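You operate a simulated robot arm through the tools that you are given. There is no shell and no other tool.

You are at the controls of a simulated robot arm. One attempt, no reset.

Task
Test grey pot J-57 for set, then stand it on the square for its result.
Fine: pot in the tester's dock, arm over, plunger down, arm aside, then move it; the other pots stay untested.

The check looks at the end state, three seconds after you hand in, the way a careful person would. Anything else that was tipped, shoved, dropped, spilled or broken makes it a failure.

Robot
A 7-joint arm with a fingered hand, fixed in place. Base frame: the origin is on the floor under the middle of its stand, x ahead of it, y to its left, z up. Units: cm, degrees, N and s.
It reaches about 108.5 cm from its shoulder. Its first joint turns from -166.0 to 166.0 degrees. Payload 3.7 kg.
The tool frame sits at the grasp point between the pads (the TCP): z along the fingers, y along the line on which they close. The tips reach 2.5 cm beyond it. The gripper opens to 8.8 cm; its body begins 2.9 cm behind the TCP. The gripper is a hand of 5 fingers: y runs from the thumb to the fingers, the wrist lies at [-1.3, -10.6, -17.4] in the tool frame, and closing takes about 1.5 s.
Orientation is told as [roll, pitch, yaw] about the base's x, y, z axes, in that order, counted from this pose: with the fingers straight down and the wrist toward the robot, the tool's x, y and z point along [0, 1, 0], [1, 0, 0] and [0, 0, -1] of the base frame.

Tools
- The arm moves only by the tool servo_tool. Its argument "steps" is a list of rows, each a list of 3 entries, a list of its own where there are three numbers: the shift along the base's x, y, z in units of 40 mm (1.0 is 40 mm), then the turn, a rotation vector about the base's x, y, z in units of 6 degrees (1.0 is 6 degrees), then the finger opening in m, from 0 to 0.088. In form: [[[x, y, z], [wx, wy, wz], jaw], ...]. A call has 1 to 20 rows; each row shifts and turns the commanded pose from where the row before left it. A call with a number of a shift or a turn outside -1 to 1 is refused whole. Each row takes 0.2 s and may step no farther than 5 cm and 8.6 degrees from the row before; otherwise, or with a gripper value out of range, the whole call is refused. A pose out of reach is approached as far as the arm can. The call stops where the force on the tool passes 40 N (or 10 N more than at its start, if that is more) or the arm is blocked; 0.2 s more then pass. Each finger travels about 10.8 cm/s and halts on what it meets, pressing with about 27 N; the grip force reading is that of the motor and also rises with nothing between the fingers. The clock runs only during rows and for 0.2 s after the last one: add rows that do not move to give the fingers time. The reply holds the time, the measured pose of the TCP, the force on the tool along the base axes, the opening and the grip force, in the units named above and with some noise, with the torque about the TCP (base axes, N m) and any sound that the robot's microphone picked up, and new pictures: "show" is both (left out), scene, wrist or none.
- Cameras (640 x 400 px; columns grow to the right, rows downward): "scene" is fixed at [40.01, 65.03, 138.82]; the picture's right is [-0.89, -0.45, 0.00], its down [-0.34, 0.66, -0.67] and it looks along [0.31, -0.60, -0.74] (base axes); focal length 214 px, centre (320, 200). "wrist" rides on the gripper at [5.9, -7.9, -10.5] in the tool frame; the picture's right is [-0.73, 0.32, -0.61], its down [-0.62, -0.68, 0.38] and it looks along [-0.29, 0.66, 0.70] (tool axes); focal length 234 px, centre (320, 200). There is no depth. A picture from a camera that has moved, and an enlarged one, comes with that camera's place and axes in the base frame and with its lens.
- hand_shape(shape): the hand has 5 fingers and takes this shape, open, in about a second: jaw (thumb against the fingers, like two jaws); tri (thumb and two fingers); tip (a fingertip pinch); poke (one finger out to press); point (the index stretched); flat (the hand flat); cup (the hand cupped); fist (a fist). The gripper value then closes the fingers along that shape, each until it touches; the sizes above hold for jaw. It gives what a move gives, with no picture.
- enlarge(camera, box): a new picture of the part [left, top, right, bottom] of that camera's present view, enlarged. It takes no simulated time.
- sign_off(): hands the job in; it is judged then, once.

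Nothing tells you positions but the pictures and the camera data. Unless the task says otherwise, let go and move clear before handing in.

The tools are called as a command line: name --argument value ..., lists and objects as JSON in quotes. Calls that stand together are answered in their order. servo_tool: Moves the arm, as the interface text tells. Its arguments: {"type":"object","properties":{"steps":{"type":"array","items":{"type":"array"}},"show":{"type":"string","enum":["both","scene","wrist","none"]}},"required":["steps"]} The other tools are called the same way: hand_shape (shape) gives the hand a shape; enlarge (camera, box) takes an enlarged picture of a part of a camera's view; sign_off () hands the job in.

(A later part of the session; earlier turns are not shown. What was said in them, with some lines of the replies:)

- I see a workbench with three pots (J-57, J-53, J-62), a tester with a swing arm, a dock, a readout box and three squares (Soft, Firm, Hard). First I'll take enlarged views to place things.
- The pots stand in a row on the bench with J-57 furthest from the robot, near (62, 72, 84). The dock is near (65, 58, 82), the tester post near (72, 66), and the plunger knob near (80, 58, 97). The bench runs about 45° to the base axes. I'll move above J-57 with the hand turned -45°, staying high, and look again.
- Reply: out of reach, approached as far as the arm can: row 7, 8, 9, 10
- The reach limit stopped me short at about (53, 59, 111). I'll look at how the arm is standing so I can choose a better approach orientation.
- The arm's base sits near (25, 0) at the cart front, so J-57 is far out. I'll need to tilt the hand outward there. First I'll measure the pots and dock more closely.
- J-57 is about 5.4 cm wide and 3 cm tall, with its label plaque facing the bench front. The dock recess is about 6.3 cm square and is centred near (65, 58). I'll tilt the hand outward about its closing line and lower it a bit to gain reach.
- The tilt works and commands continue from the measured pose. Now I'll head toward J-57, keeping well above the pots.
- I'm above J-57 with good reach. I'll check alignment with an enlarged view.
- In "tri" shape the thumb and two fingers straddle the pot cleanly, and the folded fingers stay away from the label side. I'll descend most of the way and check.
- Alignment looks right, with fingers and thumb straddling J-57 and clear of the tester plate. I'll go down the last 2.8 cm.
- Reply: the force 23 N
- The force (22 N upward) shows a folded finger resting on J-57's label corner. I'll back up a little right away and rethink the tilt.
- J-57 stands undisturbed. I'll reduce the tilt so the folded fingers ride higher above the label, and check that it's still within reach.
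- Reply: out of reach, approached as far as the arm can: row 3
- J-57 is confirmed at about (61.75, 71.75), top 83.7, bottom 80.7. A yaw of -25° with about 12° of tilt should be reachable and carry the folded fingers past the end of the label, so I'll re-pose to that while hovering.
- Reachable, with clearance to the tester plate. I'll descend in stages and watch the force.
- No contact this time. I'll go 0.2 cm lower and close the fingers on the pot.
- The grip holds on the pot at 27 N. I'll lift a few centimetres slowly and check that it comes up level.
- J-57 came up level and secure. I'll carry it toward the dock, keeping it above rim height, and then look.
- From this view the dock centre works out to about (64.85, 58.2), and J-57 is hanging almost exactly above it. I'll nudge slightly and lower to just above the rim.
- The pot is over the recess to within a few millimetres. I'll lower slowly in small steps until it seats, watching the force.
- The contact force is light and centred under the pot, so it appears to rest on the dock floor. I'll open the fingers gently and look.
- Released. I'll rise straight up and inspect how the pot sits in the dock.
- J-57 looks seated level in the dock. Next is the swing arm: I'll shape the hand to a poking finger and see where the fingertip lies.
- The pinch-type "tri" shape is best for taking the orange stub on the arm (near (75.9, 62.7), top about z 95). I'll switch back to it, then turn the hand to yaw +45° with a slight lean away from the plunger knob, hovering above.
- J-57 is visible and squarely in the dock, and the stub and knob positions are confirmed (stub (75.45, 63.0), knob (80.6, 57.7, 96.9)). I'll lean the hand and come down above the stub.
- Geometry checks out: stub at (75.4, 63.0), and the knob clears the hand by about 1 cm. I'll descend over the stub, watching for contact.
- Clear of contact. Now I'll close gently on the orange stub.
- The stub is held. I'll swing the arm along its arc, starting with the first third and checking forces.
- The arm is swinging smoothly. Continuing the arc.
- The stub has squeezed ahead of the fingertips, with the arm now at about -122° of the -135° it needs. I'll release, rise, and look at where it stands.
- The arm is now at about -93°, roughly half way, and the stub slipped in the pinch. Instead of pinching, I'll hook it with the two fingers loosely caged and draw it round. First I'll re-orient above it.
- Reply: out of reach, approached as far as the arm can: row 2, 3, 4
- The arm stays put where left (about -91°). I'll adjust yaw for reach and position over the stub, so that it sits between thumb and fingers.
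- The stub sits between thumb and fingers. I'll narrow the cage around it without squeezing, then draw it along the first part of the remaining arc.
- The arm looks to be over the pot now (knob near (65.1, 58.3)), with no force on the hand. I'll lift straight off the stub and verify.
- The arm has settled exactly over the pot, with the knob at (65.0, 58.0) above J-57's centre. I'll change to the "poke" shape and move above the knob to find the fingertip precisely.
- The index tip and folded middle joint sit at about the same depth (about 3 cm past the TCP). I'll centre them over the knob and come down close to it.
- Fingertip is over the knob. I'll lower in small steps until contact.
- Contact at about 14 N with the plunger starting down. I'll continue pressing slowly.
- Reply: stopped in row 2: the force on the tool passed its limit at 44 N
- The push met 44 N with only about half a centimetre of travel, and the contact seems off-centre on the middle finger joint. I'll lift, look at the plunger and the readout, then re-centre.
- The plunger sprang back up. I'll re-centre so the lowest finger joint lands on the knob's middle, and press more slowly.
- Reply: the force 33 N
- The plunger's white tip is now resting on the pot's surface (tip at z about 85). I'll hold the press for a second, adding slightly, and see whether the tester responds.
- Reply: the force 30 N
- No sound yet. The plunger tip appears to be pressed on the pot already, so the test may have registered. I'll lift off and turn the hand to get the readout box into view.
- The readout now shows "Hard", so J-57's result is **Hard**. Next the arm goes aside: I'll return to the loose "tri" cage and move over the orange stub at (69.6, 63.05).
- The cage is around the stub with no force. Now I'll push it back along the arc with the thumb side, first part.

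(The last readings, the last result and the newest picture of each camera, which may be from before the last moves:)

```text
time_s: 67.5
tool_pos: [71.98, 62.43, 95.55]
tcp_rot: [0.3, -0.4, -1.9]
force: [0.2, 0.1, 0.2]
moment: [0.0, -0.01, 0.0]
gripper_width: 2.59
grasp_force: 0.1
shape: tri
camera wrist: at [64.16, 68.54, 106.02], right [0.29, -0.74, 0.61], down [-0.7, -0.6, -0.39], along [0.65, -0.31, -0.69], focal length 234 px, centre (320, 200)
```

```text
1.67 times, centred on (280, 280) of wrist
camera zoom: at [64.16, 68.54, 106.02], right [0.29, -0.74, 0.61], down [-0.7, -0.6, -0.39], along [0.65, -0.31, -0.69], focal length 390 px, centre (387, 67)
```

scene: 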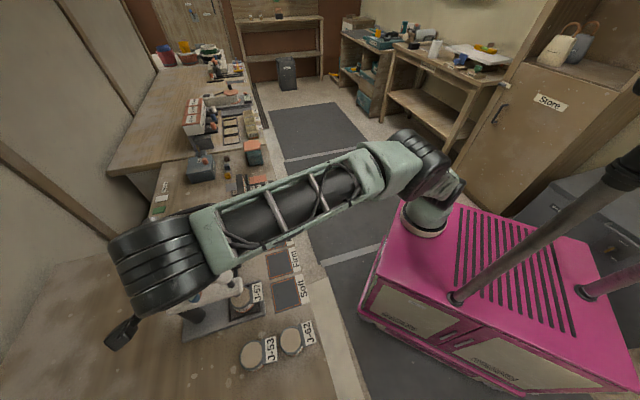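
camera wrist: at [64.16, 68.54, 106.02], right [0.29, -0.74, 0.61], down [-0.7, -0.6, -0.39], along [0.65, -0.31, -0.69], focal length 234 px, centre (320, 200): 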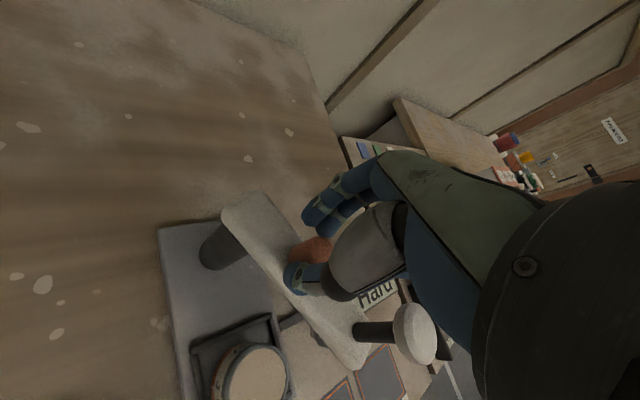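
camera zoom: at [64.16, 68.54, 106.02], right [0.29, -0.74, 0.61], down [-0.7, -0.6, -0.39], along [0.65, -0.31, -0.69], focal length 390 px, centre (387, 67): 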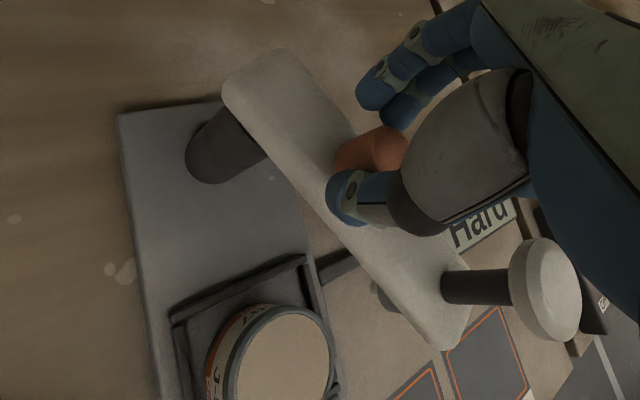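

It follows nicely. Continuing the arc back.

servo_tool --steps '[[[0.12, -0.012, 0], [0, 0, 0.83], 0.026], [[0.12, 0.003, 0], [0, 0, 0.83], 0.026], [[0.118, 0.018, 0], [0, 0, 0.83], 0.026], [[0.118, 0.035, 0], [0, 0, 0.83], 0.026], [[0.11, 0.05, 0], [0, 0, 0.83], 0.026], [[0, 0, 0], [0, 0, 0], 0.026]]' --show "wrist"

enlarge --camera "wrist" --box '[160, 160, 400, 400]'

```text
time_s: 68.9
tool_pos: [74.28, 62.98, 95.66]
tcp_rot: [0.2, -0.5, 22.9]
force: [0.0, 0.6, -0.9]
moment: [0.01, 0.01, -0.03]
gripper_width: 2.64
grasp_force: 0.0
shape: tri
camera wrist: at [64.66, 65.05, 106.05], right [0.58, -0.55, 0.61], down [-0.38, -0.84, -0.39], along [0.72, 0.0, -0.69], focal length 234 px, centre (320, 200)
```

wrist: 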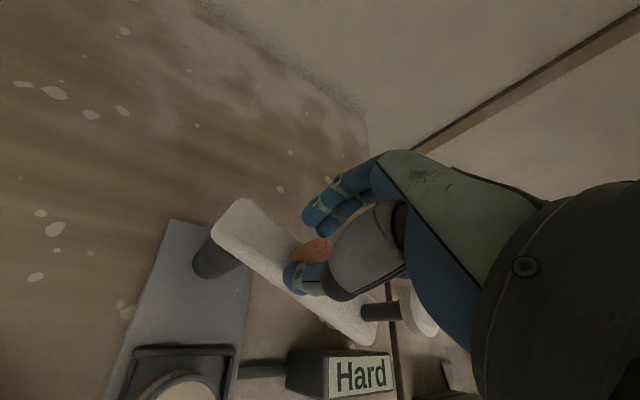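

```text
1.67 times, centred on (280, 280) of wrist
camera zoom: at [64.66, 65.05, 106.05], right [0.58, -0.55, 0.61], down [-0.38, -0.84, -0.39], along [0.72, 0.0, -0.69], focal length 390 px, centre (387, 67)
```

zoom: 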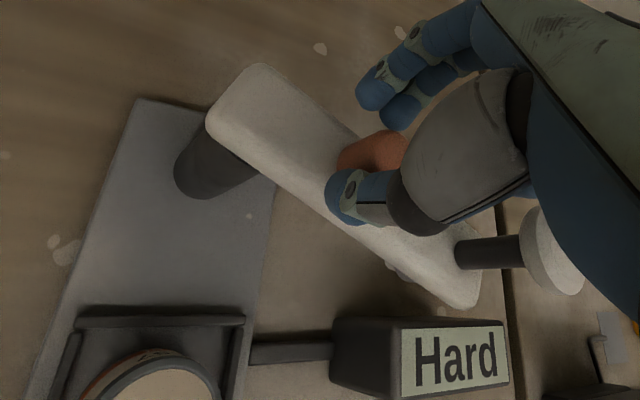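

servo_tool --steps '[[[0.1, 0.06, 0], [0, 0, 0.83], 0.026], [[0.095, 0.08, 0], [0, 0, 0.83], 0.026], [[0.085, 0.09, 0], [0, 0, 0.83], 0.026], [[0, 0, 0], [0, 0, 0], 0.026], [[0, 0, 0], [0, 0, 0], 0.026]]' --show "both"

enlarge --camera "wrist" --box '[160, 160, 400, 400]'

enlarge --camera "scene" --box '[90, 200, 310, 360]'

```text
time_s: 70.1
tool_pos: [75.44, 63.8, 95.5]
tcp_rot: [0.4, -0.5, 37.9]
force: [-0.3, 0.4, 0.2]
moment: [0.01, 0.03, -0.01]
gripper_width: 2.63
grasp_force: 0.2
shape: tri
camera wrist: at [65.49, 63.41, 106.03], right [0.7, -0.38, 0.61], down [-0.15, -0.91, -0.39], along [0.7, 0.18, -0.69], focal length 234 px, centre (320, 200)
```

scene: 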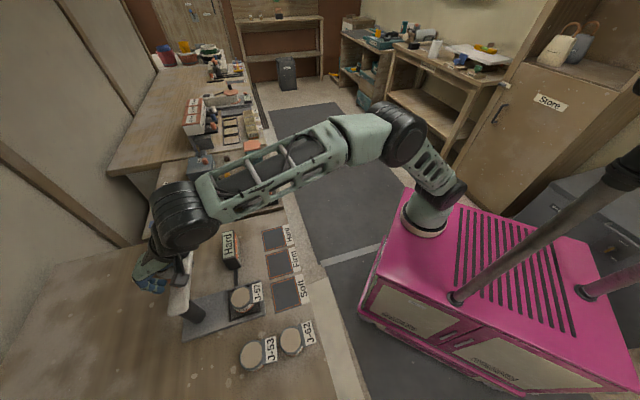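
wrist: 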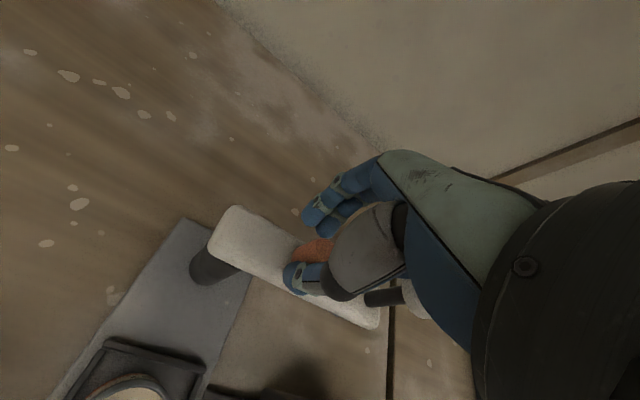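

```text
1.67 times, centred on (280, 280) of wrist
camera zoom: at [65.49, 63.41, 106.03], right [0.7, -0.38, 0.61], down [-0.15, -0.91, -0.39], along [0.7, 0.18, -0.69], focal length 390 px, centre (387, 67)
```

zoom: 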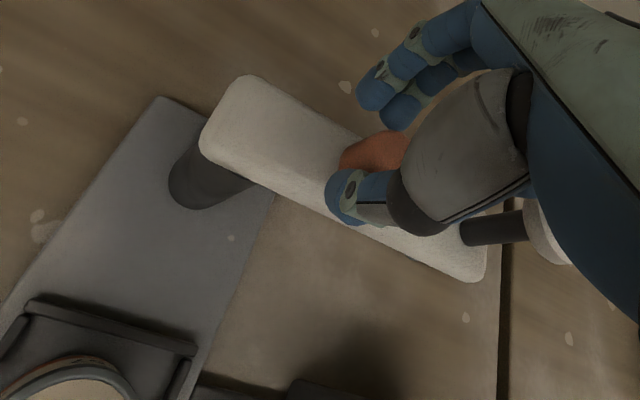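

```text
2.50 times, centred on (200, 280) of scene
camera zoom: at [40.01, 65.03, 138.82], right [-0.89, -0.45, 0.0], down [-0.34, 0.66, -0.67], along [0.31, -0.6, -0.74], focal length 536 px, centre (620, 0)
```

zoom: 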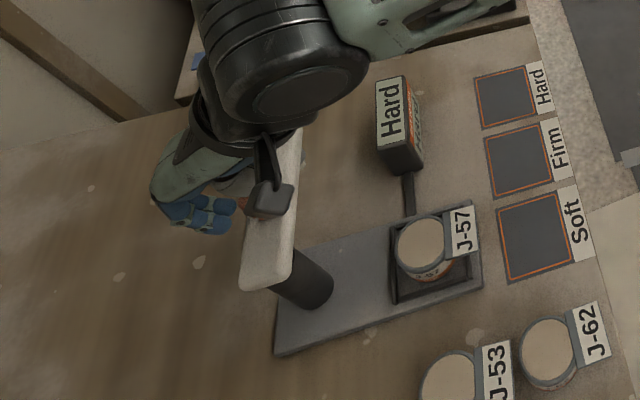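

The arm is back at its rest angle and the box reads "Hard". I'll lift straight off the stub and check.

servo_tool --steps '[[[0, 0, 0.2], [0, 0, 0], 0.026], [[0, 0, 0.4], [0, 0, 0], 0.026], [[0, 0, 0.5], [0, 0, 0], 0.026], [[0, 0, 0.5], [0, 0, 0], 0.026], [[-0.1, 0, 0.5], [0, 0, 0], 0.026], [[-0.5, -0.3, 0.2], [0, 0, 0], 0.05], [[-0.7, -0.3, 0], [0, 0, -0.8], 0.07], [[-0.7, -0.3, 0], [0, 0, -0.8], 0.088], [[0, 0, 0], [0, 0, 0], 0.088]]'

enlarge --camera "scene" --box '[90, 200, 310, 360]'

enlarge --camera "wrist" --box '[120, 160, 360, 400]'

```text
time_s: 72.1
tool_pos: [67.37, 59.99, 104.56]
tcp_rot: [0.3, -0.5, 28.2]
force: [-0.6, -0.4, -0.1]
moment: [-0.01, -0.02, -0.02]
gripper_width: 8.78
grasp_force: 0.1
shape: tri
camera wrist: at [57.59, 61.43, 115.13], right [0.62, -0.49, 0.61], down [-0.3, -0.87, -0.39], along [0.72, 0.06, -0.69], focal length 234 px, centre (320, 200)
```

scene: 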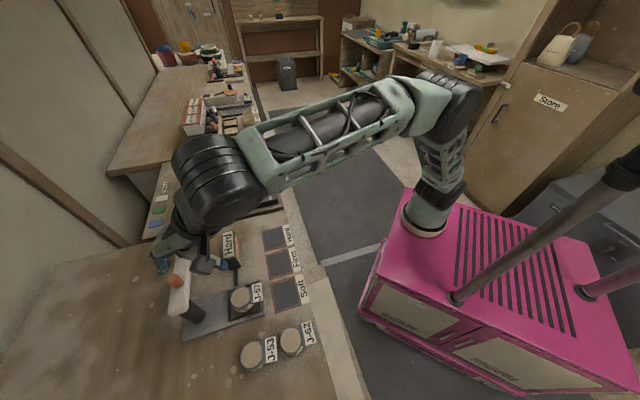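
wrist: 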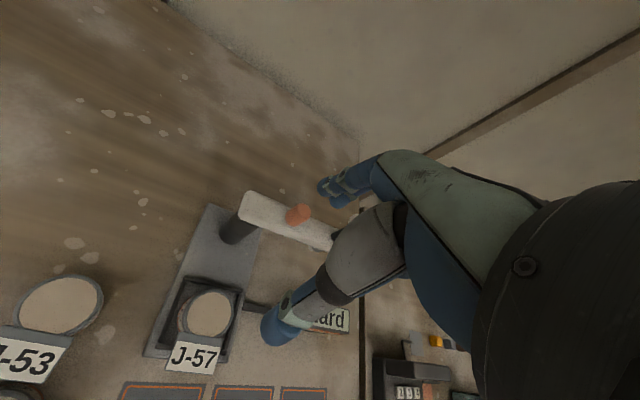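

```text
2.50 times, centred on (200, 280) of scene
camera zoom: at [40.01, 65.03, 138.82], right [-0.89, -0.45, 0.0], down [-0.34, 0.66, -0.67], along [0.31, -0.6, -0.74], focal length 536 px, centre (620, 0)
```

zoom: 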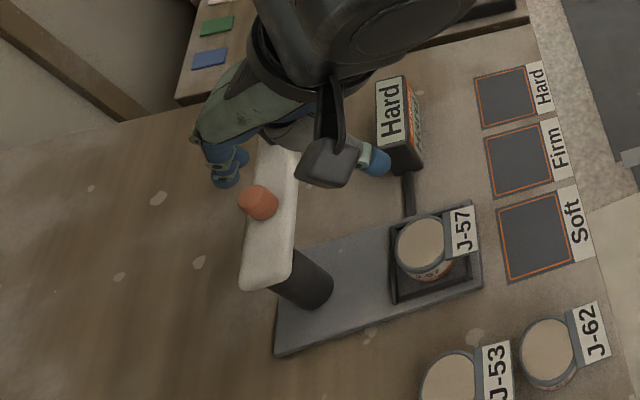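

```text
1.67 times, centred on (240, 280) of wrist
camera zoom: at [57.59, 61.43, 115.13], right [0.62, -0.49, 0.61], down [-0.3, -0.87, -0.39], along [0.72, 0.06, -0.69], focal length 390 px, centre (453, 67)
```

zoom: 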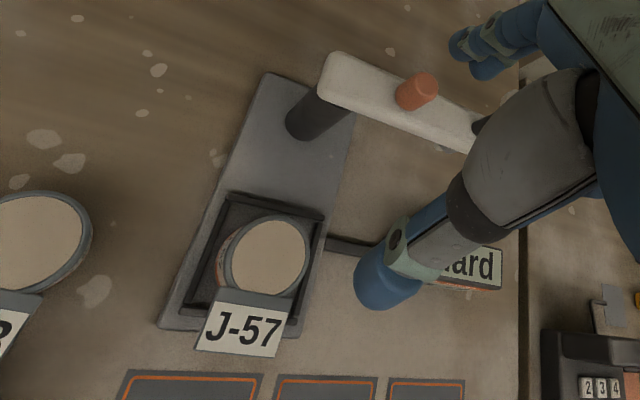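

The tester arm is back at its original rest position and J-57 is still well seated in the dock. I'll re-orient to the earlier grasp pose (yaw -25°, roll 12°) above the pot.

servo_tool --steps '[[[-0.07, -0.05, 0], [0, 0, -0.985], 0.088], [[-0.07, -0.05, 0], [0, 0, -0.985], 0.088], [[-0.07, -0.05, 0], [0, 0, -0.985], 0.088], [[-0.07, -0.05, 0], [0, 0, -0.985], 0.088], [[-0.07, -0.05, 0], [0, 0, -0.985], 0.088], [[-0.07, -0.05, 0], [0, 0, -0.985], 0.088], [[-0.07, -0.05, 0], [0, 0, -0.985], 0.088], [[-0.07, -0.05, 0], [0, 0, -0.985], 0.088], [[-0.07, -0.04, 0], [0, 0, -0.985], 0.088], [[0, 0, 0], [0.92, -0.34, 0], 0.088], [[0, 0, -0.4], [0.92, -0.34, 0], 0.088], [[0, 0, -0.7], [0, 0, 0], 0.088], [[0, 0, -0.7], [0, 0, 0], 0.088], [[0, 0, -0.5], [0, 0, 0], 0.088], [[0, 0, 0], [0, 0, 0], 0.088]]'

enlarge --camera "wrist" --box '[160, 160, 400, 400]'

```text
time_s: 75.3
tool_pos: [64.78, 58.37, 95.54]
tcp_rot: [12.1, 0.5, -25.0]
force: [0.8, -0.1, -1.1]
moment: [0.01, 0.0, 0.02]
gripper_width: 8.77
grasp_force: 0.1
shape: tri
camera wrist: at [59.28, 64.83, 107.14], right [-0.06, -0.9, 0.44], down [-0.84, -0.19, -0.5], along [0.53, -0.4, -0.75], focal length 234 px, centre (320, 200)
```

scene: 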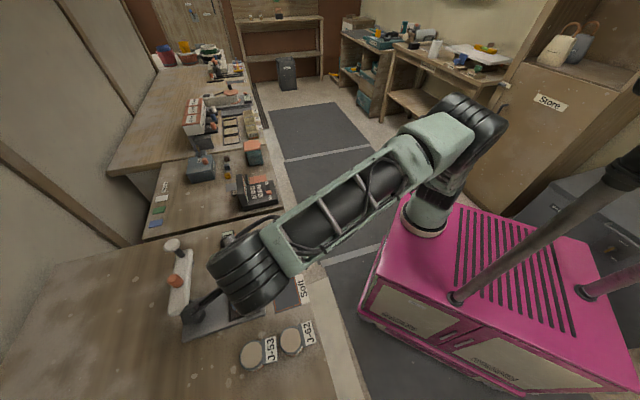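
wrist: 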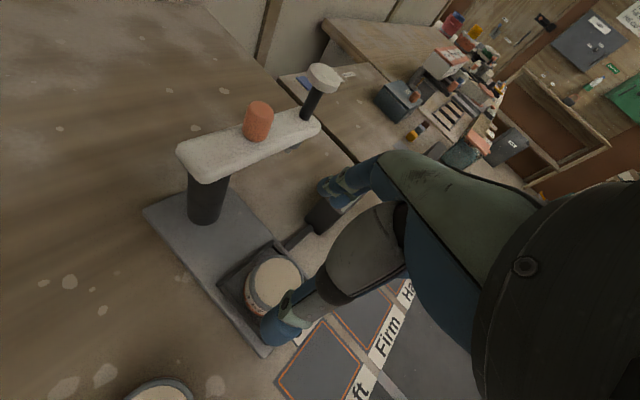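

```text
1.67 times, centred on (280, 280) of wrist
camera zoom: at [59.28, 64.83, 107.14], right [-0.06, -0.9, 0.44], down [-0.84, -0.19, -0.5], along [0.53, -0.4, -0.75], focal length 390 px, centre (387, 67)
```

zoom: 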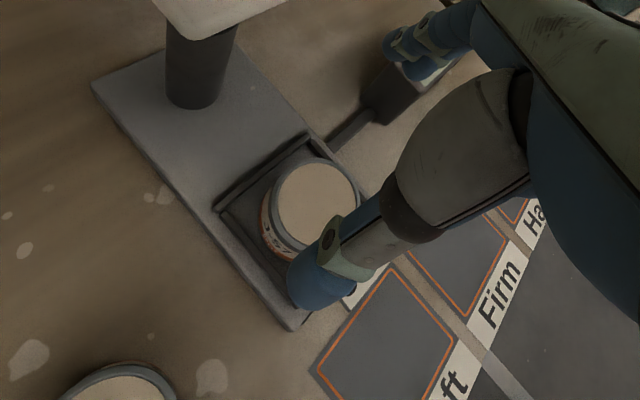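

servo_tool --steps '[[[0.05, -0.04, -0.6], [0, 0, 0], 0.088], [[0, 0, -0.6], [0, 0, 0], 0.088], [[0, 0, -0.6], [0, 0, 0], 0.088], [[0, 0, -0.35], [0, 0, 0], 0.088], [[0, 0, -0.2], [0, 0, 0], 0.088], [[0, 0, -0.15], [0, 0, 0], 0.088], [[0, 0, 0], [0, 0, 0], 0.088]]' --show "wrist"

enlarge --camera "wrist" --box '[200, 180, 360, 340]'

```text
time_s: 76.9
tool_pos: [65.03, 58.18, 85.45]
tcp_rot: [12.0, 0.5, -25.0]
force: [0.4, 0.1, 0.9]
moment: [0.0, 0.01, -0.02]
gripper_width: 8.76
grasp_force: 0.0
shape: tri
camera wrist: at [59.45, 64.68, 97.11], right [-0.06, -0.9, 0.44], down [-0.84, -0.19, -0.5], along [0.53, -0.4, -0.75], focal length 234 px, centre (320, 200)
```

wrist: 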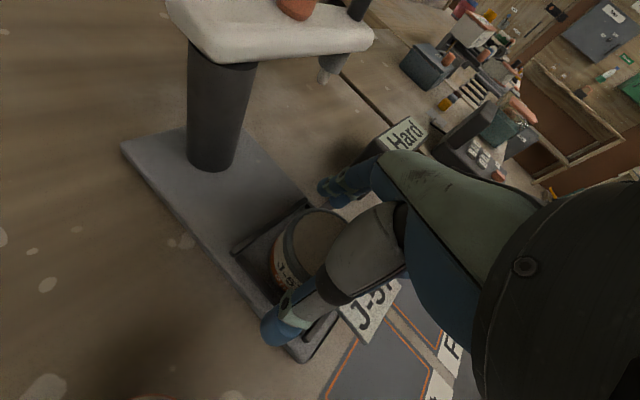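

```text
2.50 times, centred on (280, 260) of wrist
camera zoom: at [59.45, 64.68, 97.11], right [-0.06, -0.9, 0.44], down [-0.84, -0.19, -0.5], along [0.53, -0.4, -0.75], focal length 585 px, centre (420, 50)
```

zoom: 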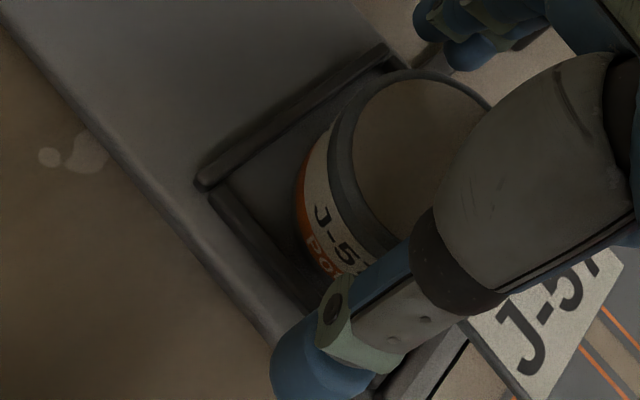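

In position without contact. Closing on J-57.

servo_tool --steps '[[[0, 0, 0], [0, 0, 0], 0.07], [[0, 0, 0], [0, 0, 0], 0.06], [[0, 0, 0], [0, 0, 0], 0.05], [[0, 0, 0], [0, 0, 0], 0.04], [[0, 0, 0], [0, 0, 0], 0.03], [[0, 0, 0], [0, 0, 0], 0.03], [[0, 0, 0], [0, 0, 0], 0.03]]' --show "none"

enlarge --camera "wrist" --box '[200, 180, 360, 340]'

```text
time_s: 78.5
tool_pos: [65.11, 58.21, 85.56]
tcp_rot: [11.9, 0.6, -25.0]
force: [0.1, 0.0, 0.1]
moment: [-0.02, -0.01, 0.0]
gripper_width: 4.18
grasp_force: 27.1
shape: tri
```

```text
2.50 times, centred on (280, 260) of wrist
camera zoom: at [59.45, 64.69, 97.11], right [-0.06, -0.9, 0.44], down [-0.84, -0.19, -0.5], along [0.53, -0.4, -0.75], focal length 585 px, centre (420, 50)
```

zoom: 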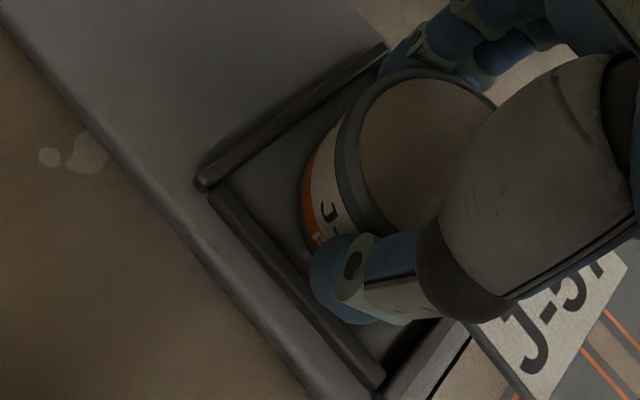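

J-57 is gripped. Lifting it clear of the dock.

servo_tool --steps '[[[0, 0, 0.12], [0, 0, 0], 0.03], [[0, 0, 0.2], [0, 0, 0], 0.03], [[0, 0, 0.4], [0, 0, 0], 0.03], [[0, 0, 0.5], [0, 0, 0], 0.03], [[0, 0, 0.2], [0, 0, 0], 0.03], [[0, 0, 0], [0, 0, 0], 0.03]]' --show "wrist"

enlarge --camera "wrist" --box '[200, 180, 360, 340]'

```text
time_s: 79.9
tool_pos: [65.0, 58.29, 91.18]
tcp_rot: [12.1, 0.5, -25.0]
force: [-0.6, -0.3, -1.9]
moment: [-0.01, 0.0, 0.05]
gripper_width: 4.19
grasp_force: 27.2
shape: tri
camera wrist: at [59.46, 64.73, 102.78], right [-0.06, -0.9, 0.44], down [-0.84, -0.19, -0.5], along [0.53, -0.4, -0.75], focal length 234 px, centre (320, 200)
```

wrist: 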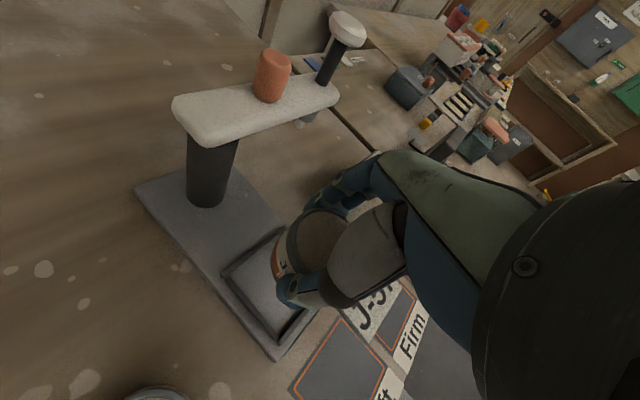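

```text
2.50 times, centred on (280, 260) of wrist
camera zoom: at [59.46, 64.73, 102.78], right [-0.06, -0.9, 0.44], down [-0.84, -0.19, -0.5], along [0.53, -0.4, -0.75], focal length 585 px, centre (420, 50)
```

zoom: 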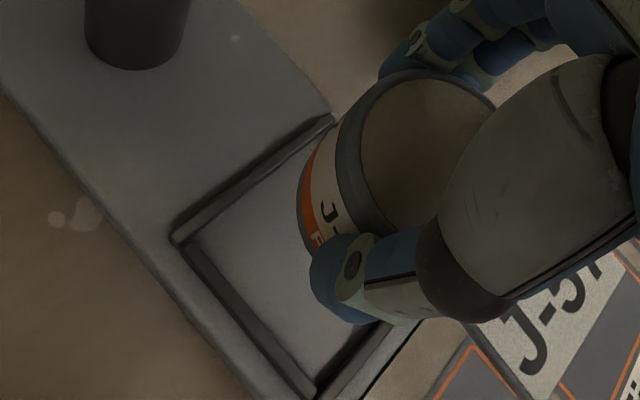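

J-57 is held level. I'll carry it to above the Hard square near (69.4, 38.9).

servo_tool --steps '[[[0.1, -0.5, 0], [0, 0, 0], 0.03], [[0.18, -0.8, 0], [0, 0, 0], 0.03], [[0.2, -0.85, 0], [0, 0, 0], 0.03], [[0.2, -0.85, 0], [0, 0, 0], 0.03], [[0.2, -0.85, 0], [0, 0, 0], 0.03], [[0.15, -0.6, 0], [0, 0, 0], 0.03], [[0.07, -0.33, 0], [0, 0, 0], 0.03], [[0, 0, 0], [0, 0, 0], 0.03], [[0, 0, 0], [0, 0, 0], 0.03]]'

enlarge --camera "wrist" --box '[160, 160, 400, 400]'

enlarge --camera "scene" --box '[150, 200, 330, 340]'

```text
time_s: 81.9
tool_pos: [69.58, 38.95, 91.29]
tcp_rot: [12.0, 0.5, -25.0]
force: [-0.3, 0.6, -0.6]
moment: [-0.01, 0.01, -0.02]
gripper_width: 4.2
grasp_force: 27.0
shape: tri
camera wrist: at [63.9, 45.53, 102.84], right [-0.06, -0.9, 0.44], down [-0.84, -0.19, -0.5], along [0.53, -0.4, -0.75], focal length 234 px, centre (320, 200)
```

scene: 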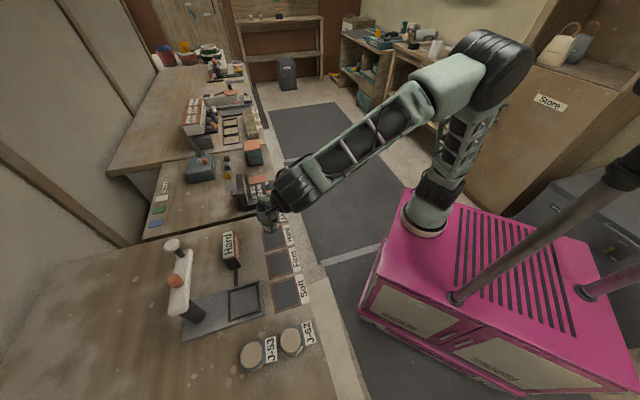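
wrist: 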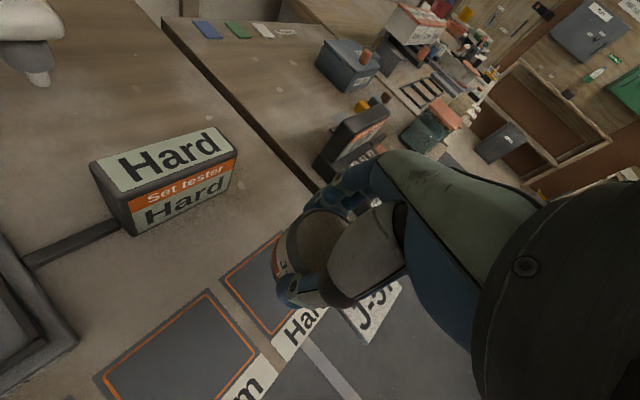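

```text
1.67 times, centred on (280, 280) of wrist
camera zoom: at [63.9, 45.53, 102.84], right [-0.06, -0.9, 0.44], down [-0.84, -0.19, -0.5], along [0.53, -0.4, -0.75], focal length 390 px, centre (387, 67)
```

zoom: 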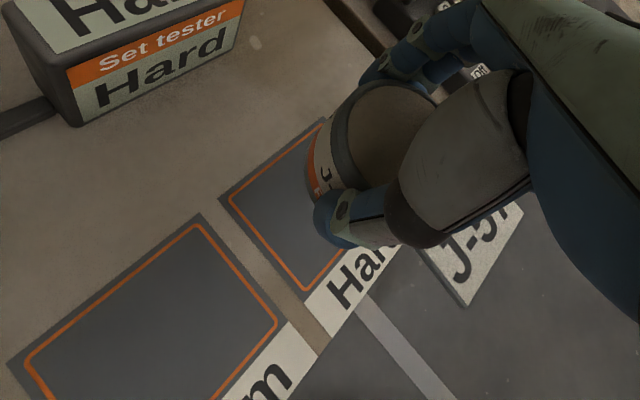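

```text
2.86 times, centred on (240, 270) of scene
camera zoom: at [40.01, 65.03, 138.82], right [-0.89, -0.45, 0.0], down [-0.34, 0.66, -0.67], along [0.31, -0.6, -0.74], focal length 613 px, centre (549, 0)
```

zoom: 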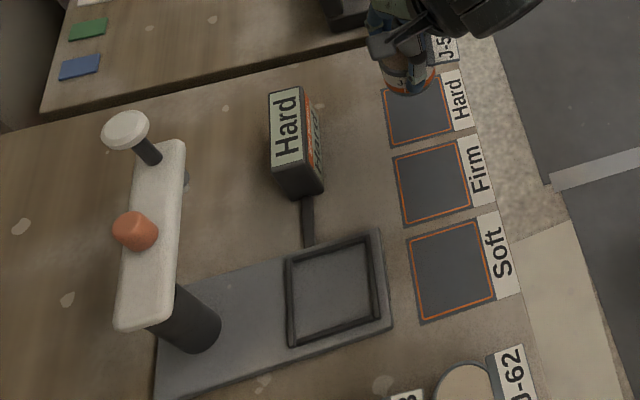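

The Hard square's centre measures (69.5, 38.85), right under the pot. Lowering.

servo_tool --steps '[[[-0.02, 0.03, -0.5], [0, 0, 0], 0.03], [[0, 0, -0.5], [0, 0, 0], 0.03], [[0, 0, -0.35], [0, 0, 0], 0.03], [[0, 0, -0.15], [0, 0, 0], 0.03], [[0, 0, 0], [0, 0, 0], 0.03]]' --show "wrist"

enlarge --camera "wrist" --box '[180, 180, 380, 380]'

enlarge --camera "scene" --box '[210, 190, 330, 290]'

```text
time_s: 83.1
tool_pos: [69.36, 39.21, 85.2]
tcp_rot: [12.1, 0.4, -24.9]
force: [-0.1, -0.2, -0.9]
moment: [-0.01, -0.01, 0.01]
gripper_width: 4.18
grasp_force: 27.2
shape: tri
camera wrist: at [63.77, 45.74, 96.79], right [-0.06, -0.9, 0.44], down [-0.84, -0.19, -0.5], along [0.53, -0.4, -0.75], focal length 234 px, centre (320, 200)
```

wrist: 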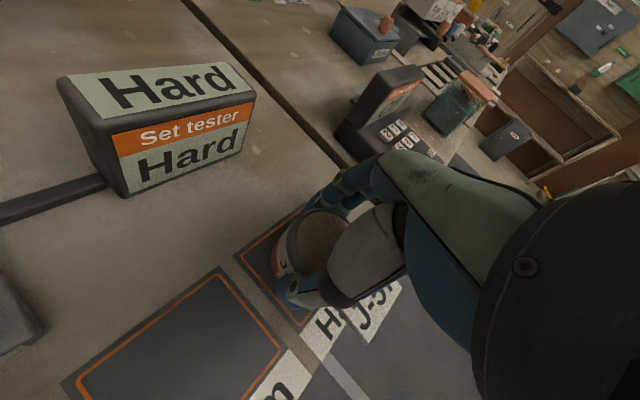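

```text
2.00 times, centred on (280, 280) of wrist
camera zoom: at [63.77, 45.74, 96.79], right [-0.06, -0.9, 0.44], down [-0.84, -0.19, -0.5], along [0.53, -0.4, -0.75], focal length 468 px, centre (400, 40)
```

zoom: 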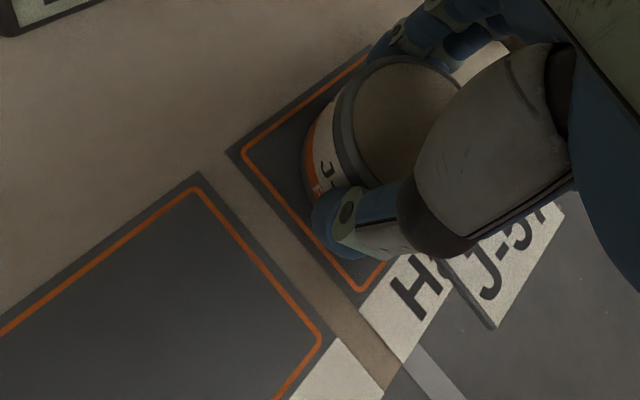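

```text
4.00 times, centred on (270, 240) of scene
camera zoom: at [40.01, 65.03, 138.82], right [-0.89, -0.45, 0.0], down [-0.34, 0.66, -0.67], along [0.31, -0.6, -0.74], focal length 858 px, centre (520, 40)
```

zoom: 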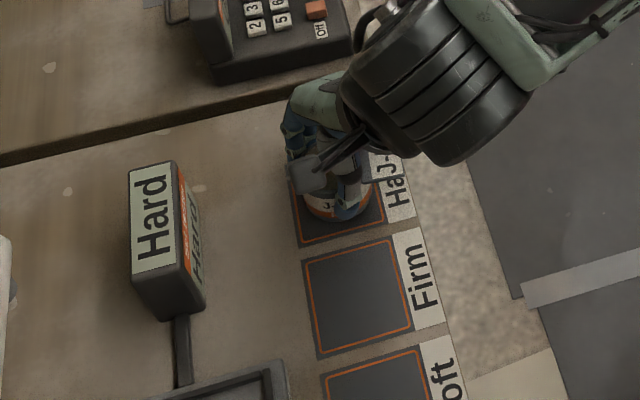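

servo_tool --steps '[[[0.05, -0.03, -0.08], [0, 0, 0], 0.03], [[0, 0, -0.08], [0, 0, 0], 0.03], [[0, 0, -0.04], [0, 0, 0], 0.03], [[0, 0, 0], [0, 0, 0], 0.03]]' --show "none"

enlarge --camera "wrist" --box '[180, 180, 380, 380]'

```text
time_s: 84.1
tool_pos: [69.58, 39.09, 84.38]
tcp_rot: [12.0, 0.4, -25.0]
force: [-0.5, -0.5, -1.4]
moment: [0.0, 0.01, 0.0]
gripper_width: 4.18
grasp_force: 26.6
shape: tri
```

```text
2.00 times, centred on (280, 280) of wrist
camera zoom: at [63.96, 45.61, 95.97], right [-0.06, -0.9, 0.44], down [-0.84, -0.19, -0.5], along [0.53, -0.4, -0.75], focal length 468 px, centre (400, 40)
```

zoom: 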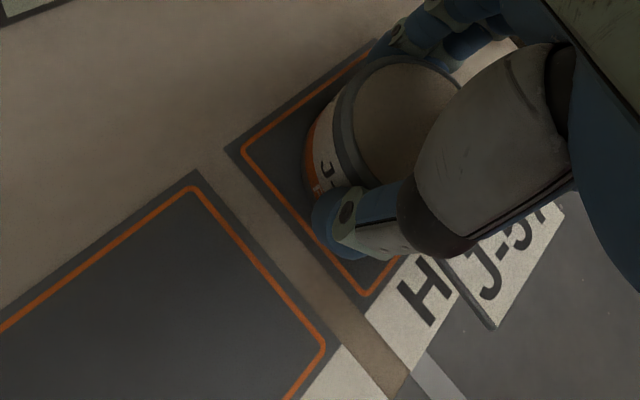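

Still free; a few more small steps down until it touches.

servo_tool --steps '[[[0, 0, -0.04], [0, 0, 0], 0.03], [[0, 0, -0.03], [0, 0, 0], 0.03], [[0, 0, 0], [0, 0, 0], 0.03]]' --show "none"

```text
time_s: 84.9
tool_pos: [69.67, 39.3, 84.13]
tcp_rot: [12.1, 0.3, -24.9]
force: [-1.0, 0.2, 11.2]
moment: [0.04, 0.01, 0.02]
gripper_width: 4.17
grasp_force: 27.0
shape: tri
```

The pot is standing on the square (11 N contact). Releasing.

servo_tool --steps '[[[0, 0, 0.02], [0, 0, 0], 0.03], [[0, 0, 0], [0, 0, 0], 0.045], [[0, 0, 0], [0, 0, 0], 0.055], [[0, 0, 0], [0, 0, 0], 0.065], [[0, 0, 0], [0, 0, 0], 0.075], [[0, 0, 0], [0, 0, 0], 0.088], [[0, 0, 0], [0, 0, 0], 0.088], [[0, 0, 0], [0, 0, 0], 0.088]]' --show "wrist"

enlarge --camera "wrist" --box '[180, 180, 380, 380]'

```text
time_s: 86.7
tool_pos: [69.71, 39.08, 84.19]
tcp_rot: [12.2, 0.5, -25.1]
force: [-0.7, -0.5, 0.5]
moment: [-0.02, 0.04, 0.0]
gripper_width: 8.78
grasp_force: 0.1
shape: tri
camera wrist: at [64.0, 45.59, 95.78], right [-0.06, -0.9, 0.44], down [-0.84, -0.19, -0.5], along [0.53, -0.4, -0.75], focal length 234 px, centre (320, 200)
```

wrist: 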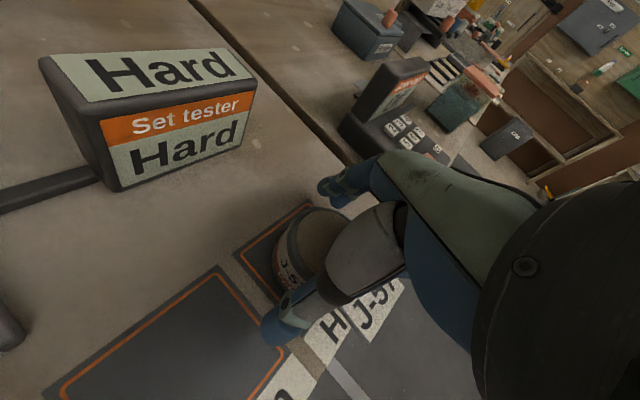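

```text
2.00 times, centred on (280, 280) of wrist
camera zoom: at [64.0, 45.59, 95.78], right [-0.06, -0.9, 0.44], down [-0.84, -0.19, -0.5], along [0.53, -0.4, -0.75], focal length 468 px, centre (400, 40)
```

zoom: 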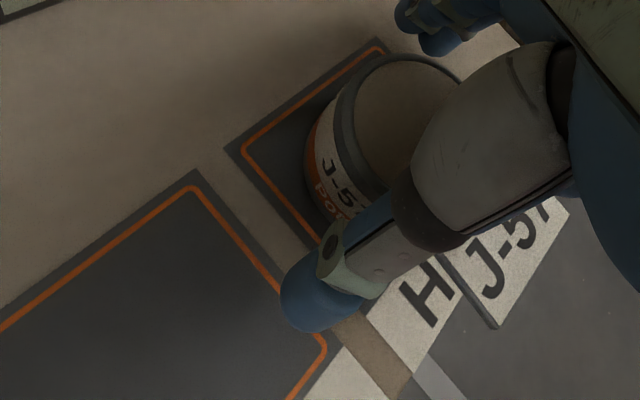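

Released cleanly. I'll rise straight up and back away, then check the final scene.

servo_tool --steps '[[[0, 0, 0.2], [0, 0, 0], 0.088], [[0, 0, 0.5], [0, 0, 0], 0.088], [[0, 0, 0.8], [0, 0, 0], 0.088], [[0, 0, 0.9], [0, 0, 0], 0.088], [[0, 0, 0.9], [0, 0, 0], 0.088], [[-0.5, -0.2, 0.7], [0, 0, 0], 0.088], [[-0.8, -0.3, 0.5], [0, 0, 0], 0.088], [[-0.8, -0.3, 0.3], [0, 0, 0], 0.088], [[-0.8, -0.3, 0.2], [0, 0, 0], 0.088], [[-0.5, -0.2, 0], [0, 0, 0], 0.088], [[0, 0, 0], [0, 0, 0], 0.088]]'

enlarge --camera "scene" --box '[150, 200, 330, 390]'

enlarge --camera "scene" --box '[230, 200, 330, 290]'

```text
time_s: 89.1
tool_pos: [56.1, 33.94, 104.36]
tcp_rot: [12.1, 0.6, -24.9]
force: [0.3, -0.2, 0.2]
moment: [-0.01, -0.03, 0.02]
gripper_width: 8.78
grasp_force: 0.0
shape: tri
camera wrist: at [50.35, 40.37, 115.88], right [-0.06, -0.9, 0.44], down [-0.84, -0.19, -0.5], along [0.53, -0.4, -0.75], focal length 234 px, centre (320, 200)
```

scene: 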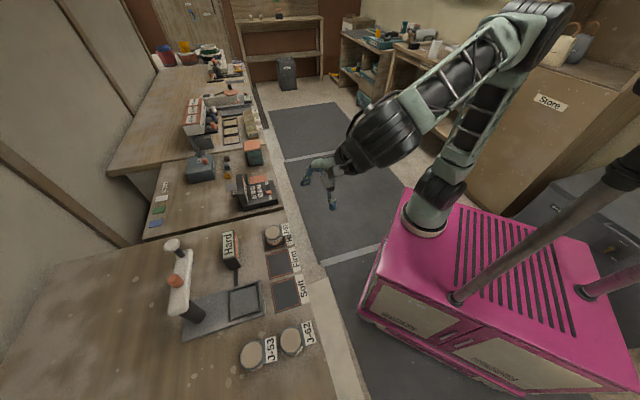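
wrist: 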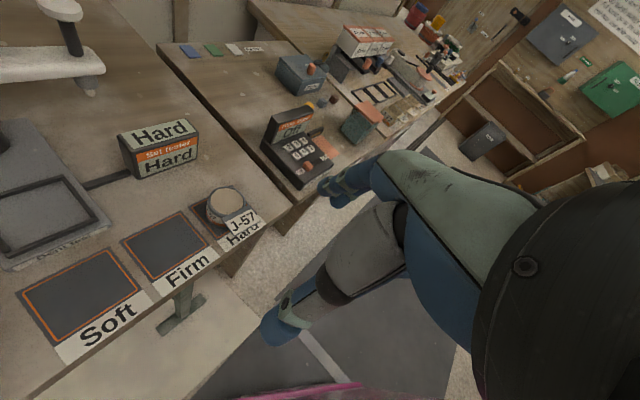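

```text
2.11 times, centred on (240, 295) of scene
camera zoom: at [40.01, 65.03, 138.82], right [-0.89, -0.45, 0.0], down [-0.34, 0.66, -0.67], along [0.31, -0.6, -0.74], focal length 452 px, centre (488, 0)
```

zoom: 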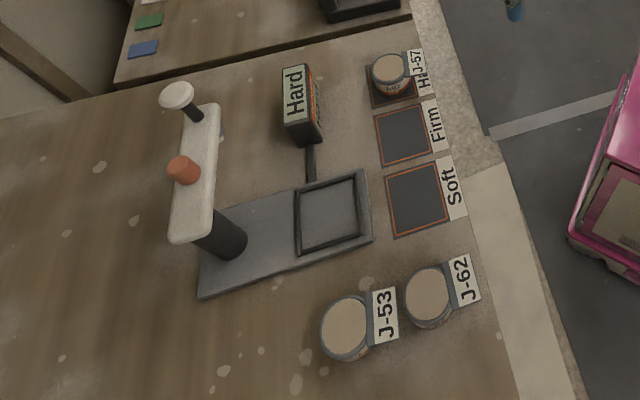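

```text
4.44 times, centred on (280, 245) of scene
camera zoom: at [40.01, 65.03, 138.82], right [-0.89, -0.45, 0.0], down [-0.34, 0.66, -0.67], along [0.31, -0.6, -0.74], focal length 953 px, centre (498, 0)
```

zoom: 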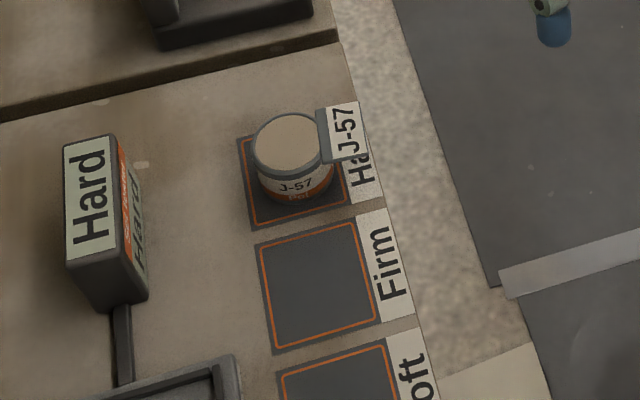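

enlarge --camera "wrist" --box '[160, 150, 300, 290]'

```text
2.86 times, centred on (230, 220) of wrist
camera zoom: at [50.35, 40.37, 115.88], right [-0.06, -0.9, 0.44], down [-0.84, -0.19, -0.5], along [0.53, -0.4, -0.75], focal length 669 px, centre (577, 143)
```

zoom: 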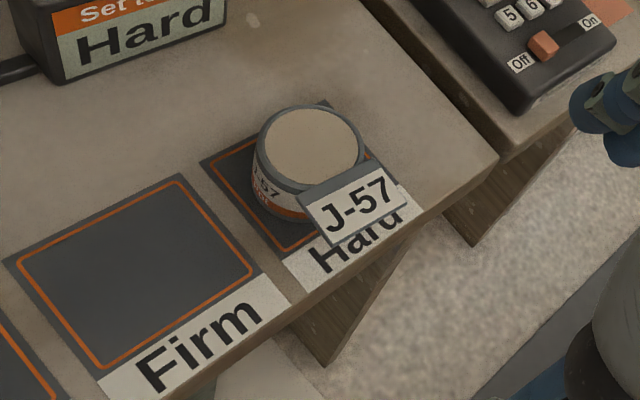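

J-57 stands upright inside the Hard square, matching the tester's "Hard" reading. J-53 and J-62 are untouched, the tester arm is back aside, and the hand is empty and clear, so I'm handing in.

sign_off

```text
The job is handed in.
```

I tested pot J-57. The tester's readout showed **Hard**, so J-57 now stands upright on the Hard square, fully inside its edges.

- **Tester:** the arm is swung back aside to where it started, and the dock is empty.
- **Other pots:** J-53 and J-62 are still in their places, untested.
- **Pressing the plunger:** my first press hit the 40 N force limit (44 N), so I lifted and pressed again more slowly, at about 30 N. The readout was out of view both times, so I can't say which press registered. I saw no sign of damage.
- **Earlier contact:** before the grip, a folded finger pressed J-57's label corner at about 22 N. The pot did not tip.

The hand let go and was clear of the bench before I handed in.
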